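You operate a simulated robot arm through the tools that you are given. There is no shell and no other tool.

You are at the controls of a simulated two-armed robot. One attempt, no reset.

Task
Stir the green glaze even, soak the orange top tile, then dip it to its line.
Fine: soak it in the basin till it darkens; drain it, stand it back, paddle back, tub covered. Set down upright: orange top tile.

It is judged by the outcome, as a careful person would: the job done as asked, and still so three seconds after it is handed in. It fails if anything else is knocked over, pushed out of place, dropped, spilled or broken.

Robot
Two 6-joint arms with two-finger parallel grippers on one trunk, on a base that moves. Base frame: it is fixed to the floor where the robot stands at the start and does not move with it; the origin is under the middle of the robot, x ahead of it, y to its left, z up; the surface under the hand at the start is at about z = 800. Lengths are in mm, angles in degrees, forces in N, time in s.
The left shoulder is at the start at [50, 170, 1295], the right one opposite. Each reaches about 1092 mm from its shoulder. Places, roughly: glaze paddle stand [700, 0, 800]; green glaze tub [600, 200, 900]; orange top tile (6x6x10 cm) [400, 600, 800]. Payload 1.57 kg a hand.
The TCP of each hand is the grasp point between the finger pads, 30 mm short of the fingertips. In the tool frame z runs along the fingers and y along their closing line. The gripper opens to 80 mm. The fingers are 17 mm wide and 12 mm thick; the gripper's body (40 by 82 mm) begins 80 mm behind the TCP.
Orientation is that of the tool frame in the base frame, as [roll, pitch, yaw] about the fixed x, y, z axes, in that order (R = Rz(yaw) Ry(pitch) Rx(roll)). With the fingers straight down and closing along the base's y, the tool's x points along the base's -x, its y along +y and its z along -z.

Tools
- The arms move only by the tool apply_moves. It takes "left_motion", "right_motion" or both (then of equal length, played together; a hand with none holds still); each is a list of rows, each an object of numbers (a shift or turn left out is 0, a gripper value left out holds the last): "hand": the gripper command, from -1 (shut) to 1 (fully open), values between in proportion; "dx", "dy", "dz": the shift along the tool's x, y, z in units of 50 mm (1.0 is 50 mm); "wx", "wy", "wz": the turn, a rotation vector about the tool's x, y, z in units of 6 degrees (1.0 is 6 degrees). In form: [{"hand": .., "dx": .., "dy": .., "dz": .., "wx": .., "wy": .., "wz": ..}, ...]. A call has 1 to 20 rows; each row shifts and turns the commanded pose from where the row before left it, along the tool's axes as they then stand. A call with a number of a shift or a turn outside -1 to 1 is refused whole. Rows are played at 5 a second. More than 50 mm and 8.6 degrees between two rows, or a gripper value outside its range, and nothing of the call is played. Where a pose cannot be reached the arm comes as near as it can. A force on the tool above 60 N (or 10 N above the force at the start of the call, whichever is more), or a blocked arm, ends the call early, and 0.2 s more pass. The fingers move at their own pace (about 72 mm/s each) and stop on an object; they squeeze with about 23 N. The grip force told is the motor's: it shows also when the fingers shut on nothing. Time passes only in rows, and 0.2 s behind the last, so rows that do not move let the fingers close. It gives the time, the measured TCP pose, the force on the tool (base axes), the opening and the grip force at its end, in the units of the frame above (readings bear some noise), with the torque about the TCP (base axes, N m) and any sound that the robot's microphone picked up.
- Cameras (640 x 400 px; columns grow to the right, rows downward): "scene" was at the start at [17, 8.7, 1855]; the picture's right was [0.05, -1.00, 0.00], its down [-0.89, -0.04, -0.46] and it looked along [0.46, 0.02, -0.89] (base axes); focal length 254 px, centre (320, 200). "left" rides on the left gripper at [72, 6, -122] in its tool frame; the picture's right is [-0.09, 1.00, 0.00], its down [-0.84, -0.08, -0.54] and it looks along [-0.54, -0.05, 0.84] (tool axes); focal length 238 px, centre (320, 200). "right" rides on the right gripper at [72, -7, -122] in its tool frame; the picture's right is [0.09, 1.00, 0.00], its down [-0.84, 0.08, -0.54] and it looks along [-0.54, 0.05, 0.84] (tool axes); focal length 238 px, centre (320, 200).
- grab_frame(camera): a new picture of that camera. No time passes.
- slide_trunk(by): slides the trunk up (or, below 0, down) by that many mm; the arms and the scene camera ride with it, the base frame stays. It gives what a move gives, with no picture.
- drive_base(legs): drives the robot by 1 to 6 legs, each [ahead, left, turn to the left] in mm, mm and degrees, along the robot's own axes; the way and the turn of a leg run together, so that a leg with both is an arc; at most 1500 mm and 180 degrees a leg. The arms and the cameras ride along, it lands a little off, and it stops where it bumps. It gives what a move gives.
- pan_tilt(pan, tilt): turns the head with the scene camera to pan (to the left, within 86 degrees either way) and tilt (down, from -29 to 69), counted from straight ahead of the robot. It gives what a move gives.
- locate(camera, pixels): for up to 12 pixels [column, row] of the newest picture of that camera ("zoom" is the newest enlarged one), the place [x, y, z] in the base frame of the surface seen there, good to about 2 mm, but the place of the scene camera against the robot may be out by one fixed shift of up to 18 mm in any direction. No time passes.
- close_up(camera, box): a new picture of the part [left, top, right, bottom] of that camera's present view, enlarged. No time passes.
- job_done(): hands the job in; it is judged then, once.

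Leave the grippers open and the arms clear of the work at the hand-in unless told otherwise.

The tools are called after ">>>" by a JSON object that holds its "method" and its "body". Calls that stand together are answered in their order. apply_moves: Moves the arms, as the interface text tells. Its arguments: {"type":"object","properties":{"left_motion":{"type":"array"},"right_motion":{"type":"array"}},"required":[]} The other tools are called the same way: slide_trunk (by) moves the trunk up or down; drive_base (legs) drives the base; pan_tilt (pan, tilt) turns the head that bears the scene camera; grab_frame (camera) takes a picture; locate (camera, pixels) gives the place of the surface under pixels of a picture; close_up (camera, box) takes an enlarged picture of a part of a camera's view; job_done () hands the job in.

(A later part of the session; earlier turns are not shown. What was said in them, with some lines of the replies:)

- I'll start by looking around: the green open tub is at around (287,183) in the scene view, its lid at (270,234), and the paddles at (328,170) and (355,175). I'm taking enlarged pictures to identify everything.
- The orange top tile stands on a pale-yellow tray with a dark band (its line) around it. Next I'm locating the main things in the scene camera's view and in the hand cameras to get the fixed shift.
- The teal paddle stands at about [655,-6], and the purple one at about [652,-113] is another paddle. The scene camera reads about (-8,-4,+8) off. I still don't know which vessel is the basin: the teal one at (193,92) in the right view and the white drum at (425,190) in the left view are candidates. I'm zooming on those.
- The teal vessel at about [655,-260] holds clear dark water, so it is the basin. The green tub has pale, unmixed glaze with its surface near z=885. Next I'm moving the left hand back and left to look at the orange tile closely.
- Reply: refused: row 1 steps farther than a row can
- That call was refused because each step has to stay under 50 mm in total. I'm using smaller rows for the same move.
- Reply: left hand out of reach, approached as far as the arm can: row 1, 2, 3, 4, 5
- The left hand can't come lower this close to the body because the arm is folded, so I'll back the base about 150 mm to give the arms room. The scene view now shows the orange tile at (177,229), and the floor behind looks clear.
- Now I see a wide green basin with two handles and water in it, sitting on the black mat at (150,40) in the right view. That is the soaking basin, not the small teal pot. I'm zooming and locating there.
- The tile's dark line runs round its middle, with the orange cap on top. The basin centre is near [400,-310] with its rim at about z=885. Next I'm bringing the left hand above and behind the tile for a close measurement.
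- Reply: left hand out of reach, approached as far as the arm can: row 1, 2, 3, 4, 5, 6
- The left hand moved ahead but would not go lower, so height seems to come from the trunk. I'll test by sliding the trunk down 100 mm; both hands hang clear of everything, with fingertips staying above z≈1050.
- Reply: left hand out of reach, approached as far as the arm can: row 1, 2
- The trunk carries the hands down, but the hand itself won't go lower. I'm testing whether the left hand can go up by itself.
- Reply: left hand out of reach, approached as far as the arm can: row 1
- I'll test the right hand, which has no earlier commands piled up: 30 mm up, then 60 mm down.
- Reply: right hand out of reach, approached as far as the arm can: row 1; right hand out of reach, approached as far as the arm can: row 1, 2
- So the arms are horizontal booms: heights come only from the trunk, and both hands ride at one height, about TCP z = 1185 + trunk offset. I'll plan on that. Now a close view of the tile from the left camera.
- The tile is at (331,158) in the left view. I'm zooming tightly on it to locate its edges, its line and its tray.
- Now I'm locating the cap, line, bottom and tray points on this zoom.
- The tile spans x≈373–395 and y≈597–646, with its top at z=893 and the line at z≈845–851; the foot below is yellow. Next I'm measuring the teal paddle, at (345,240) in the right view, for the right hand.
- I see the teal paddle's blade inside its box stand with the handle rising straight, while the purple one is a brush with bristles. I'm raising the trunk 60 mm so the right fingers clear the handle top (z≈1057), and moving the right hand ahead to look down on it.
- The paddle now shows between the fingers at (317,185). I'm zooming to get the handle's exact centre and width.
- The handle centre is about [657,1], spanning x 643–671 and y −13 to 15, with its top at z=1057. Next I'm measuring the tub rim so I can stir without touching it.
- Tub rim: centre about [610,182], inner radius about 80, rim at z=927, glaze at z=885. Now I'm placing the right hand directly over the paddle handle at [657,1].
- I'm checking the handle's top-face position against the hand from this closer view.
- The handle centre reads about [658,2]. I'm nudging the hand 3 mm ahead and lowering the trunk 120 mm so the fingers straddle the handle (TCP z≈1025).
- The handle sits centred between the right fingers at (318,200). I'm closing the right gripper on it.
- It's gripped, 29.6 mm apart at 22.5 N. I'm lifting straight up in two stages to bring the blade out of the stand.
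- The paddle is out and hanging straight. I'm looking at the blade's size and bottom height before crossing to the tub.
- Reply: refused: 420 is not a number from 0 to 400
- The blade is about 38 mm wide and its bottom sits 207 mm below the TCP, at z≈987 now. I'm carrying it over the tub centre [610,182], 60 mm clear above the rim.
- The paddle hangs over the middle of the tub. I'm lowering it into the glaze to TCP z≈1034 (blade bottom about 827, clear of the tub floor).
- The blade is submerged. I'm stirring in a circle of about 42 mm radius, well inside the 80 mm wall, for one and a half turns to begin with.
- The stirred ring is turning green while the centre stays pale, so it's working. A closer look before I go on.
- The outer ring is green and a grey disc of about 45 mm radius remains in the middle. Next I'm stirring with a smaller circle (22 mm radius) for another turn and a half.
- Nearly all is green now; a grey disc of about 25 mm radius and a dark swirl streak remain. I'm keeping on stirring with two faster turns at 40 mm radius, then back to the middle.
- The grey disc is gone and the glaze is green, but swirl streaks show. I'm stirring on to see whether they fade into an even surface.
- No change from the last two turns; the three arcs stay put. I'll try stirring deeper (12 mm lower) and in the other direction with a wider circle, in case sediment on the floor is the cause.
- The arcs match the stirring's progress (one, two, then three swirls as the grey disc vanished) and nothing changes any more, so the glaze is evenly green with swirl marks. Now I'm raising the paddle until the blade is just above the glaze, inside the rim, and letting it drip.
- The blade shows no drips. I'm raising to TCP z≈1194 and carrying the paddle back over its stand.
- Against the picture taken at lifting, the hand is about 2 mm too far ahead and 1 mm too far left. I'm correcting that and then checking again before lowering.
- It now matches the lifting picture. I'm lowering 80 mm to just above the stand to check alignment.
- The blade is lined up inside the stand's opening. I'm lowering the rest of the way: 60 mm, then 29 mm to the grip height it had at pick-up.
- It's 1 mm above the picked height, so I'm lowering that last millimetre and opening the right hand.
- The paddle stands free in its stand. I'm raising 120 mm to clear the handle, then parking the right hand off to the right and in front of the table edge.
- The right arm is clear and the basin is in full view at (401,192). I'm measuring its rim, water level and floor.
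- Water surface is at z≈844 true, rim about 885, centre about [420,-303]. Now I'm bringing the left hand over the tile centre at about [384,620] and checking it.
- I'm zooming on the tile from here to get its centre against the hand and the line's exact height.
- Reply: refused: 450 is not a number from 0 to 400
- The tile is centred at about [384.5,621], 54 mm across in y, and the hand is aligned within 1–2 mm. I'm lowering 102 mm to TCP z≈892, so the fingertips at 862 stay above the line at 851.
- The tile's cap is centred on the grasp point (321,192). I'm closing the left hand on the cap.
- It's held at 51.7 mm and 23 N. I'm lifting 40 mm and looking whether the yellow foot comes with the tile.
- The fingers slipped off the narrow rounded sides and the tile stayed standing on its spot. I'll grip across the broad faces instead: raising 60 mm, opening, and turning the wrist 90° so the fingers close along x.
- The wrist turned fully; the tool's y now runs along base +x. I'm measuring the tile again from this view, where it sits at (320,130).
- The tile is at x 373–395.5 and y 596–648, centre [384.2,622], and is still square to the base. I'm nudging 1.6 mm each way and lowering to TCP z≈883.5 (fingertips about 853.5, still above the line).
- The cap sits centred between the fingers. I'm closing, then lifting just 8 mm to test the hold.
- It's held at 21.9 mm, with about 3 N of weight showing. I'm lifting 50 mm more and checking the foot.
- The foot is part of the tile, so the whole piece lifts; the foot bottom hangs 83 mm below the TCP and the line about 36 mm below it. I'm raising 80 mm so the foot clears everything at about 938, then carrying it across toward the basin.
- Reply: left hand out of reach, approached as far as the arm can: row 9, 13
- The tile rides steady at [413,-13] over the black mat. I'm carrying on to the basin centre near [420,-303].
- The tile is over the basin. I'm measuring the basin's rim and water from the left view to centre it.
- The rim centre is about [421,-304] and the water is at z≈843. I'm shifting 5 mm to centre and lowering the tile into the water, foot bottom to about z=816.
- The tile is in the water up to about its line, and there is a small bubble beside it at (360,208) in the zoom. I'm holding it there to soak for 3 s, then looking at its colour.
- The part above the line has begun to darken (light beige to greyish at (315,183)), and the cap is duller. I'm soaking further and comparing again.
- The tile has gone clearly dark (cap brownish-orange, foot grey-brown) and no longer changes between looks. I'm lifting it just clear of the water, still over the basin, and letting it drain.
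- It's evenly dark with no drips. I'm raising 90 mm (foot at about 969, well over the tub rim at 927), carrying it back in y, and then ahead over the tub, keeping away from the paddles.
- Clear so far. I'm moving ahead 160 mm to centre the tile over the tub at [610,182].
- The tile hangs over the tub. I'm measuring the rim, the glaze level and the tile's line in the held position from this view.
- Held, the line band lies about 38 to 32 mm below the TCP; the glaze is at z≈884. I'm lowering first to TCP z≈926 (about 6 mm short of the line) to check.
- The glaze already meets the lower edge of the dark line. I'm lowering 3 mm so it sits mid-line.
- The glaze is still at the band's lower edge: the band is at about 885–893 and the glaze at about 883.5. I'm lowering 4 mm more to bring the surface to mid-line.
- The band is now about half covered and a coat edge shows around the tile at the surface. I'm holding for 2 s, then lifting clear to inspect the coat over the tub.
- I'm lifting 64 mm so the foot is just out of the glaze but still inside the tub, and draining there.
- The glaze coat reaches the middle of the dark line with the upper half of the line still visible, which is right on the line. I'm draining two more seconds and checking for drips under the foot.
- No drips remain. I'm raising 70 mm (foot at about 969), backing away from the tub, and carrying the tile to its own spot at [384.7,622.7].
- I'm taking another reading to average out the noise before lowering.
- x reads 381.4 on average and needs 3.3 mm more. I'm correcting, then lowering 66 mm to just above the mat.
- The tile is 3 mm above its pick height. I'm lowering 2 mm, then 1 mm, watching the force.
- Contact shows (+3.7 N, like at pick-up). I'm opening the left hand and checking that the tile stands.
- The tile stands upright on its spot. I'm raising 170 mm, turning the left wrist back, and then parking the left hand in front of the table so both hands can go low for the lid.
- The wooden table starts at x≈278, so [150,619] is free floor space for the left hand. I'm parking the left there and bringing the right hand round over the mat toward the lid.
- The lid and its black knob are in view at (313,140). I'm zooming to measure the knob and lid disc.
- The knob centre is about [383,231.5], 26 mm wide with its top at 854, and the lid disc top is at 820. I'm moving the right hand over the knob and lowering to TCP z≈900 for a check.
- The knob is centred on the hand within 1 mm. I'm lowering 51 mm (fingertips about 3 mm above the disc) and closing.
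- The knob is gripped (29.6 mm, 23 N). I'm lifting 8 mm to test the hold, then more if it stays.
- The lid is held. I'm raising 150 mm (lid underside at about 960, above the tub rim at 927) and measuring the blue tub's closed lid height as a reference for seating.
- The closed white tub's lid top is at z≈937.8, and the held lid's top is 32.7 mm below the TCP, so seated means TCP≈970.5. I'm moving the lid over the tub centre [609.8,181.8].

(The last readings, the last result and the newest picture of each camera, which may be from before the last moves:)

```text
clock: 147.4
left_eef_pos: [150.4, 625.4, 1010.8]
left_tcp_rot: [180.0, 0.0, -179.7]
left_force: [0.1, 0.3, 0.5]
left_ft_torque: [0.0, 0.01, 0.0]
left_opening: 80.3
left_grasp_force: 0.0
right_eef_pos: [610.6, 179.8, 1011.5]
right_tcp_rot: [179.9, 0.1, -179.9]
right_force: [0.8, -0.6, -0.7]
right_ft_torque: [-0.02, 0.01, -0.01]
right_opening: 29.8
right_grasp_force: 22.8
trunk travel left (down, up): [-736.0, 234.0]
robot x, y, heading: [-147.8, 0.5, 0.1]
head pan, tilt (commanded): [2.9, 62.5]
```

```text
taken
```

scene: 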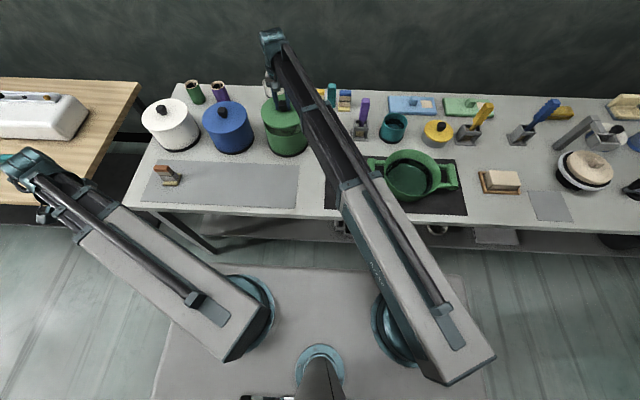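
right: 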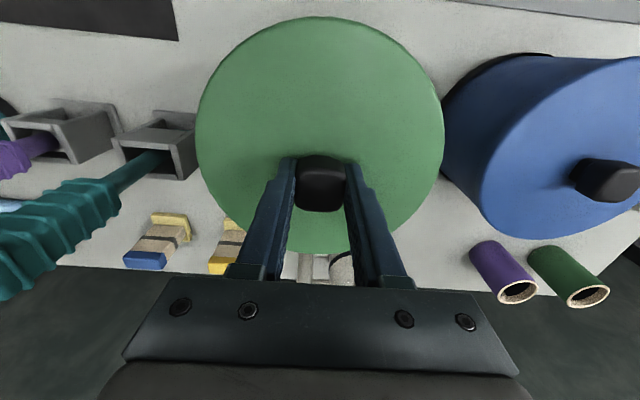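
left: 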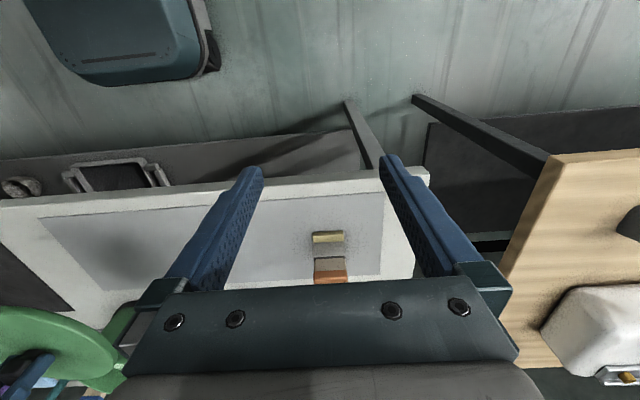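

The hand is at [610.6,180.3], so I'm nudging y +1.5 and x −0.8, then viewing lid against tub in the scene camera.

>>> {"method": "apply_moves", "body": {"right_motion": [{"hand": -1, "dx": 0.016, "dy": 0.03}, {"dx": 0}, {"dx": 0}]}}

>>> {"method": "close_up", "body": {"camera": "scene", "box": [240, 80, 340, 170]}}

>>> {"method": "slide_trunk", "body": {"by": -26}}

>>> {"method": "close_up", "body": {"camera": "scene", "box": [240, 80, 340, 170]}}

```text
clock: 148.2
left_eef_pos: [149.3, 626.4, 1011.6]
left_tcp_rot: [180.0, 0.0, -179.8]
left_force: [-0.3, 0.5, 0.0]
left_ft_torque: [-0.03, 0.02, 0.0]
left_opening: 79.9
left_grasp_force: 0.1
right_eef_pos: [610.8, 182.4, 1010.9]
right_tcp_rot: [-180.0, 0.0, -179.9]
right_force: [0.3, -0.2, -0.8]
right_ft_torque: [-0.02, -0.02, 0.02]
right_opening: 29.4
right_grasp_force: 23.1
trunk travel left (down, up): [-736.0, 234.0]
robot x, y, heading: [-148.3, -1.3, 0.1]
head pan, tilt (commanded): [2.9, 62.5]
```

```text
4.44 times, centred on (290, 125) of scene
```

zoom: 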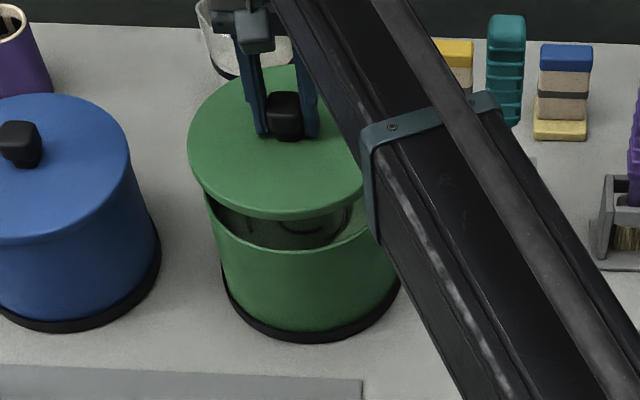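

```text
clock: 148.9
left_eef_pos: [150.1, 626.1, 984.2]
left_tcp_rot: [-180.0, 0.0, -179.7]
left_force: [-0.3, -0.5, -0.3]
left_ft_torque: [-0.01, -0.01, -0.01]
left_opening: 80.0
left_grasp_force: 0.1
right_eef_pos: [608.9, 182.0, 984.6]
right_tcp_rot: [179.9, 0.0, -179.9]
right_force: [-0.1, 0.0, -1.2]
right_ft_torque: [0.01, -0.02, 0.02]
right_opening: 29.5
right_grasp_force: 23.1
trunk travel left (down, up): [-710.0, 260.0]
robot x, y, heading: [-149.2, 1.4, 0.1]
head pan, tilt (commanded): [2.9, 62.5]
```

```text
4.44 times, centred on (290, 125) of scene
```

zoom: 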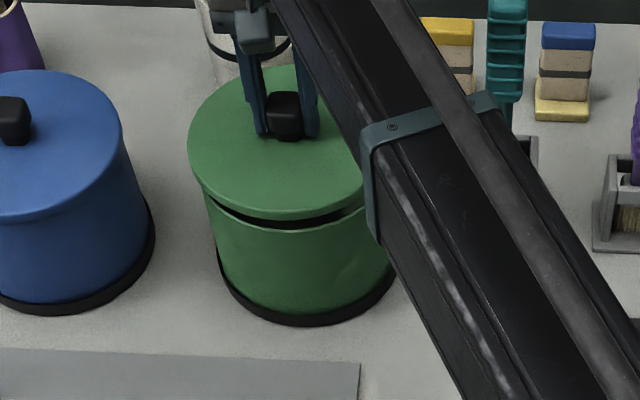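

The lid is square above the tub. I'm lowering 10 mm, then in small steps, watching the force for seating.

>>> {"method": "slide_trunk", "body": {"by": -10}}

>>> {"method": "slide_trunk", "body": {"by": -3}}

>>> {"method": "close_up", "body": {"camera": "scene", "box": [240, 80, 340, 170]}}

```text
clock: 149.5
left_eef_pos: [148.9, 625.2, 975.4]
left_tcp_rot: [180.0, -0.1, -179.9]
left_force: [0.2, -0.3, 1.0]
left_ft_torque: [-0.02, 0.01, -0.01]
left_opening: 80.0
left_grasp_force: 0.1
right_eef_pos: [609.2, 182.2, 974.8]
right_tcp_rot: [180.0, 0.0, -179.9]
right_force: [0.7, 0.6, -0.4]
right_ft_torque: [0.02, -0.01, 0.01]
right_opening: 29.6
right_grasp_force: 22.8
trunk travel left (down, up): [-700.0, 270.0]
robot x, y, heading: [-147.7, 1.2, 0.1]
head pan, tilt (commanded): [2.9, 62.5]
```

```text
clock: 150.0
left_eef_pos: [148.8, 625.5, 971.9]
left_tcp_rot: [-179.9, 0.0, -179.8]
left_force: [-0.5, -1.1, 1.0]
left_ft_torque: [0.04, 0.01, 0.02]
left_opening: 80.0
left_grasp_force: 0.1
right_eef_pos: [610.1, 182.2, 972.6]
right_tcp_rot: [-180.0, 0.0, -179.8]
right_force: [-0.2, 0.6, -1.1]
right_ft_torque: [-0.01, 0.02, 0.04]
right_opening: 29.6
right_grasp_force: 23.4
trunk travel left (down, up): [-697.0, 273.0]
robot x, y, heading: [-147.4, -1.7, 0.3]
head pan, tilt (commanded): [2.9, 62.5]
```

```text
4.44 times, centred on (290, 125) of scene
```

zoom: 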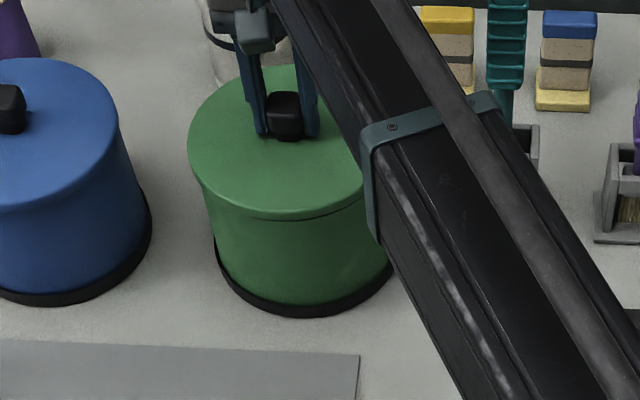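

The lid is nearly down with no force yet. I'm lowering 1 mm at a time.

>>> {"method": "slide_trunk", "body": {"by": -1}}

>>> {"method": "slide_trunk", "body": {"by": -1}}

>>> {"method": "close_up", "body": {"camera": "scene", "box": [240, 80, 340, 170]}}

```text
clock: 150.5
left_eef_pos: [150.2, 625.4, 970.1]
left_tcp_rot: [-179.9, 0.0, -179.8]
left_force: [0.1, 0.0, -0.2]
left_ft_torque: [0.02, 0.0, -0.02]
left_opening: 80.3
left_grasp_force: 0.1
right_eef_pos: [609.5, 181.8, 970.5]
right_tcp_rot: [180.0, 0.1, -179.9]
right_force: [-0.7, 0.3, -0.5]
right_ft_torque: [0.02, 0.01, 0.02]
right_opening: 29.2
right_grasp_force: 22.7
trunk travel left (down, up): [-696.0, 274.0]
robot x, y, heading: [-148.2, 0.9, -0.1]
head pan, tilt (commanded): [2.9, 62.5]
```

```text
clock: 151.0
left_eef_pos: [149.3, 624.9, 969.9]
left_tcp_rot: [-180.0, 0.0, -179.9]
left_force: [0.7, 0.9, 0.1]
left_ft_torque: [0.0, 0.0, -0.01]
left_opening: 79.9
left_grasp_force: 0.0
right_eef_pos: [610.2, 182.6, 969.8]
right_tcp_rot: [-180.0, 0.0, -179.9]
right_force: [1.8, 0.1, 2.7]
right_ft_torque: [0.03, 0.11, 0.0]
right_opening: 29.6
right_grasp_force: 22.8
trunk travel left (down, up): [-695.0, 275.0]
robot x, y, heading: [-149.5, 1.0, -0.1]
head pan, tilt (commanded): [2.9, 62.5]
```

```text
4.44 times, centred on (290, 125) of scene
```

zoom: 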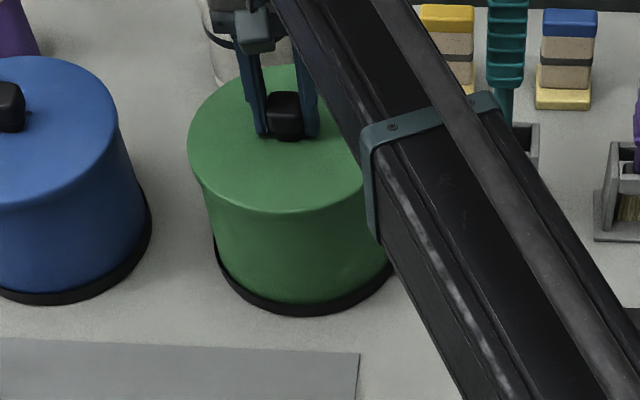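

The lid has seated: contact of +2.7 N at TCP 969.8, lid top about 937 like the other closed tubs. I'm opening the right hand.

>>> {"method": "apply_moves", "body": {"right_motion": [{"hand": -0.2}, {"hand": 0.2}, {"hand": 0.6}, {"hand": 1}, {"hand": 1}, {"hand": 1}]}}

>>> {"method": "grab_frame", "body": {"camera": "right"}}

>>> {"method": "slide_trunk", "body": {"by": 110}}

>>> {"method": "grab_frame", "body": {"camera": "right"}}

```text
clock: 152.4
left_eef_pos: [149.3, 626.0, 968.5]
left_tcp_rot: [-179.9, 0.1, -179.8]
left_force: [-1.6, 0.4, -0.2]
left_ft_torque: [-0.02, -0.01, 0.01]
left_opening: 79.9
left_grasp_force: 0.1
right_eef_pos: [609.6, 182.2, 969.4]
right_tcp_rot: [-179.9, 0.1, -179.9]
right_force: [0.1, -0.4, 0.3]
right_ft_torque: [-0.01, -0.02, 0.0]
right_opening: 79.9
right_grasp_force: 0.0
trunk travel left (down, up): [-695.0, 275.0]
robot x, y, heading: [-149.5, 1.7, 0.3]
head pan, tilt (commanded): [2.9, 62.5]
```

```text
taken
```

right: 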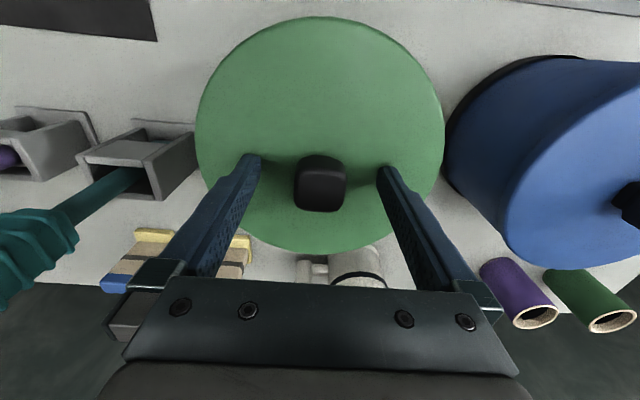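

```text
clock: 153.8
left_eef_pos: [150.2, 625.9, 1080.4]
left_tcp_rot: [-180.0, -0.1, -179.9]
left_force: [0.1, 0.0, 0.0]
left_ft_torque: [-0.01, -0.03, -0.02]
left_opening: 80.1
left_grasp_force: 0.0
right_eef_pos: [609.5, 183.4, 1079.0]
right_tcp_rot: [180.0, 0.0, -179.9]
right_force: [-0.8, -0.5, -0.3]
right_ft_torque: [0.04, 0.03, 0.0]
right_opening: 79.9
right_grasp_force: 0.1
trunk travel left (down, up): [-805.0, 165.0]
robot x, y, heading: [-148.4, -2.6, 0.1]
head pan, tilt (commanded): [2.9, 62.5]
```

```text
taken
```

right: 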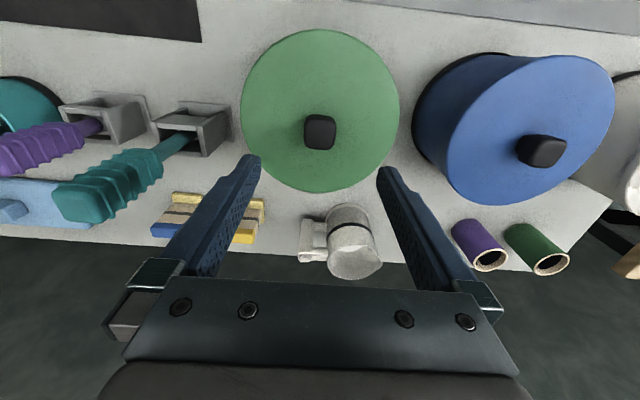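

The lid sits on the tub. I'm checking that it's level and centred, then raising further so the right hand clears the paddle handles before parking.

>>> {"method": "locate", "body": {"camera": "right", "pixels": [[260, 80], [380, 90], [320, 45], [320, 180], [270, 150], [370, 150], [319, 130]]}}

>>> {"method": "slide_trunk", "body": {"by": 66}}

>>> {"method": "apply_moves", "body": {"right_motion": [{"hand": 1, "dx": 0.8}, {"dx": 0.8}, {"dx": 0.8}, {"dx": 0.8}, {"dx": 0.0, "dy": -0.85}, {"dy": -0.85}, {"dy": -0.85}, {"dy": -0.85}, {"dy": -0.85}, {"dy": -0.85}, {"dy": -0.85}, {"dy": -0.85}, {"dy": -0.85}, {"dy": -0.85}, {"dy": -0.85}, {"dy": -0.85}, {"dx": 0}]}}

>>> {"method": "apply_moves", "body": {"right_motion": [{"hand": 1, "dx": 0.667, "dy": -0.62}, {"dx": 0.667, "dy": -0.62}, {"dx": 0.667, "dy": -0.62}, {"dx": 0.667, "dy": -0.62}, {"dx": 0.667, "dy": -0.62}, {"dx": 0.667, "dy": -0.62}, {"dx": 0.667, "dy": -0.62}, {"dx": 0.667, "dy": -0.62}, {"dx": 0.667, "dy": -0.62}, {"dx": 0}]}}

>>> {"method": "grab_frame", "body": {"camera": "scene"}}

```text
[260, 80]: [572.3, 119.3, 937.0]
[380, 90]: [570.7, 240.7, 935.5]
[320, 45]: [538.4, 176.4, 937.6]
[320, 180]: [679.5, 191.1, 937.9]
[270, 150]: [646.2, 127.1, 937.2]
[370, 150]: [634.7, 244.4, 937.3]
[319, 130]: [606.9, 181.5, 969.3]
```

```text
clock: 154.9
left_eef_pos: [149.1, 626.7, 1146.4]
left_tcp_rot: [179.9, 0.0, -179.8]
left_force: [0.1, -0.5, -0.5]
left_ft_torque: [0.01, 0.02, 0.0]
left_opening: 80.0
left_grasp_force: 0.1
right_eef_pos: [608.5, 181.8, 1145.2]
right_tcp_rot: [180.0, -0.1, -179.9]
right_force: [-0.2, -0.4, -0.4]
right_ft_torque: [0.0, 0.01, 0.01]
right_opening: 79.8
right_grasp_force: 0.0
trunk travel left (down, up): [-871.0, 99.0]
robot x, y, heading: [-145.5, 0.8, 0.3]
head pan, tilt (commanded): [2.9, 62.5]
```

```text
clock: 158.5
left_eef_pos: [149.6, 626.4, 1145.7]
left_tcp_rot: [-179.9, 0.1, -179.9]
left_force: [-0.6, 0.4, 0.0]
left_ft_torque: [-0.02, 0.01, -0.03]
left_opening: 79.9
left_grasp_force: 0.1
right_eef_pos: [450.5, -329.4, 1145.5]
right_tcp_rot: [180.0, 0.1, -179.9]
right_force: [0.6, 0.2, 1.0]
right_ft_torque: [0.0, -0.04, 0.05]
right_opening: 80.1
right_grasp_force: 0.1
trunk travel left (down, up): [-871.0, 99.0]
robot x, y, heading: [-146.3, -3.2, 0.1]
head pan, tilt (commanded): [2.9, 62.5]
```

```text
clock: 160.7
left_eef_pos: [149.9, 626.2, 1145.6]
left_tcp_rot: [180.0, 0.0, -179.8]
left_force: [0.3, -0.7, -0.2]
left_ft_torque: [-0.01, 0.02, 0.0]
left_opening: 80.0
left_grasp_force: 0.0
right_eef_pos: [151.3, -607.7, 1145.5]
right_tcp_rot: [180.0, 0.0, -179.8]
right_force: [0.7, 0.1, 0.3]
right_ft_torque: [0.0, 0.02, -0.03]
right_opening: 80.0
right_grasp_force: 0.2
trunk travel left (down, up): [-871.0, 99.0]
robot x, y, heading: [-152.0, -1.6, 0.1]
head pan, tilt (commanded): [2.9, 62.5]
```

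```text
taken
```

scene: 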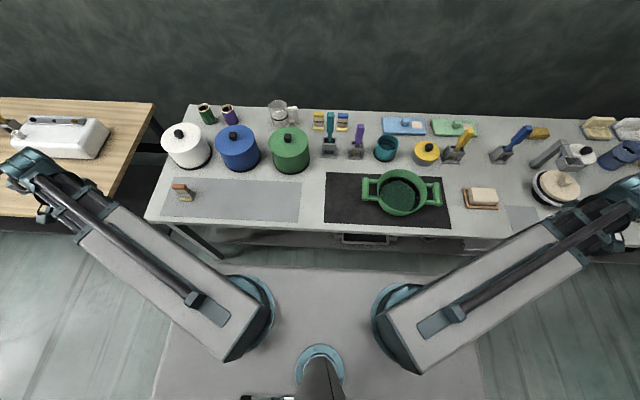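

Both arms are clear. Now final checks: the tile (181,191), the covered tub (289,148), the paddle (329,135), and the basin and table for spills.

>>> {"method": "close_up", "body": {"camera": "scene", "box": [150, 160, 230, 220]}}

>>> {"method": "close_up", "body": {"camera": "scene", "box": [230, 90, 390, 190]}}

>>> {"method": "close_up", "body": {"camera": "scene", "box": [300, 160, 460, 240]}}

>>> {"method": "grab_frame", "body": {"camera": "left"}}

>>> {"method": "close_up", "body": {"camera": "left", "box": [270, 140, 400, 250]}}

```text
6.67 times, centred on (190, 190) of scene
```

zoom: 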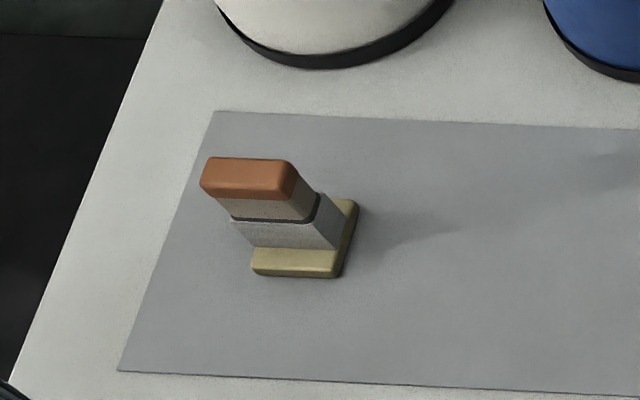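

```text
4.00 times, centred on (310, 140) of scene
```

zoom: 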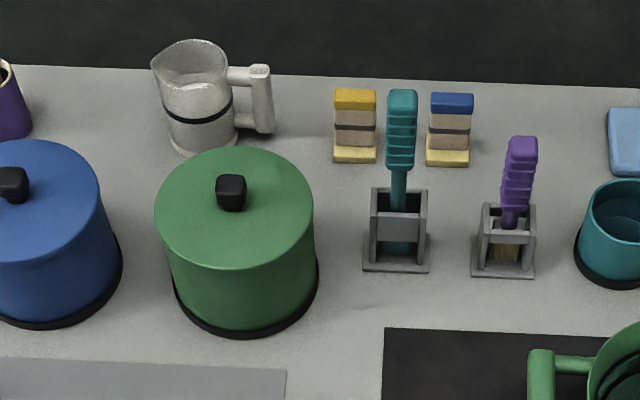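

```text
4.00 times, centred on (380, 200) of scene
```

zoom: 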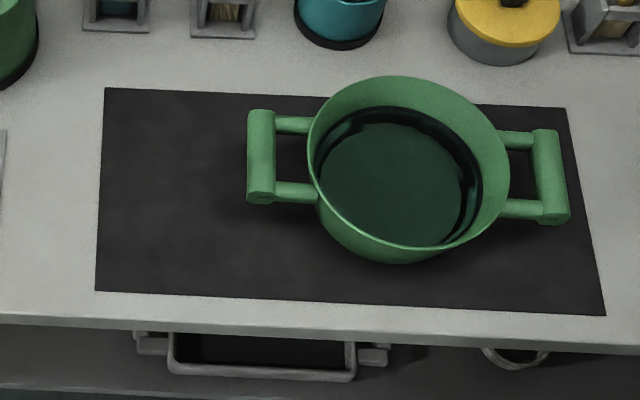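

```text
taken
```

left: 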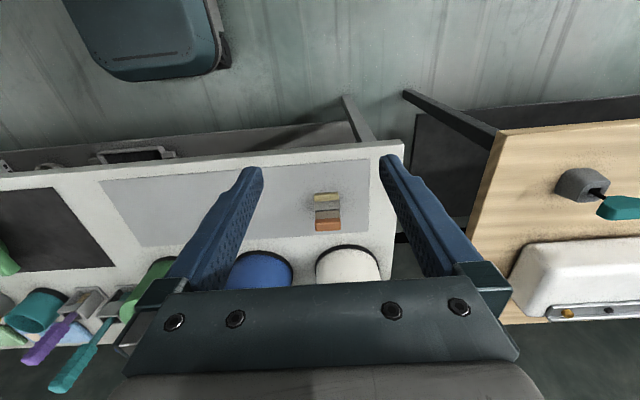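

```text
3.64 times, centred on (335, 195) of left
```

zoom: 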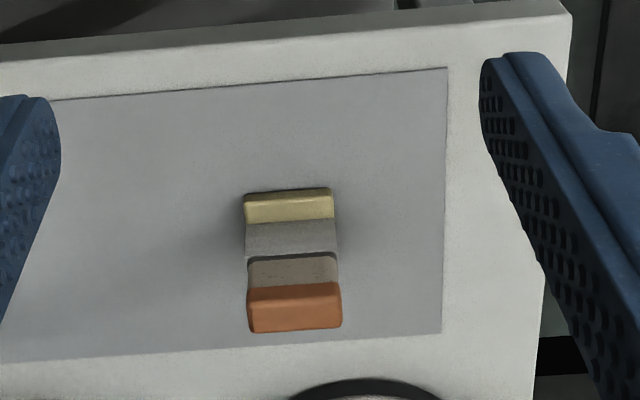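

All checks are good:
- **Tile:** it stands upright on its spot, darkened from soaking, with the coat ending at its line.
- **Paddle and tub:** the teal paddle is back in its stand and the green tub is covered, with its lid level.
- **Table:** I see nothing spilled or knocked over, the grippers are open and the arms are clear.

I'm handing the job in.

>>> {"method": "job_done", "body": {}}

```text
The job is handed in.
```

The job is handed in. The orange top tile has been soaked, dipped to its line in the green glaze and drained. It is standing upright again on its own spot.

- **Glaze:** I stirred it with the teal paddle until the pale layer was gone and the surface was green all over. Three faint swirl marks stayed on the surface however much more I stirred, so I took it as even.
- **Soak:** the tile sat in the green two-handled basin for about nine seconds, until it stopped getting darker. I let it drain over the water before moving it.
- **Dip:** the glaze coat ends at the middle of the dark line. The coat looks grey rather than green on the tile. I let it drain over the tub until there were no drips.
- **Put back:** the paddle is in its stand and the green lid sits level on the tub.

On my first try the fingers slipped off the tile's narrow sides. It stayed standing where it was, and I picked it up by its broad faces instead. I saw nothing else knocked over, moved or spilled. The grippers are open and both arms are clear of the table.
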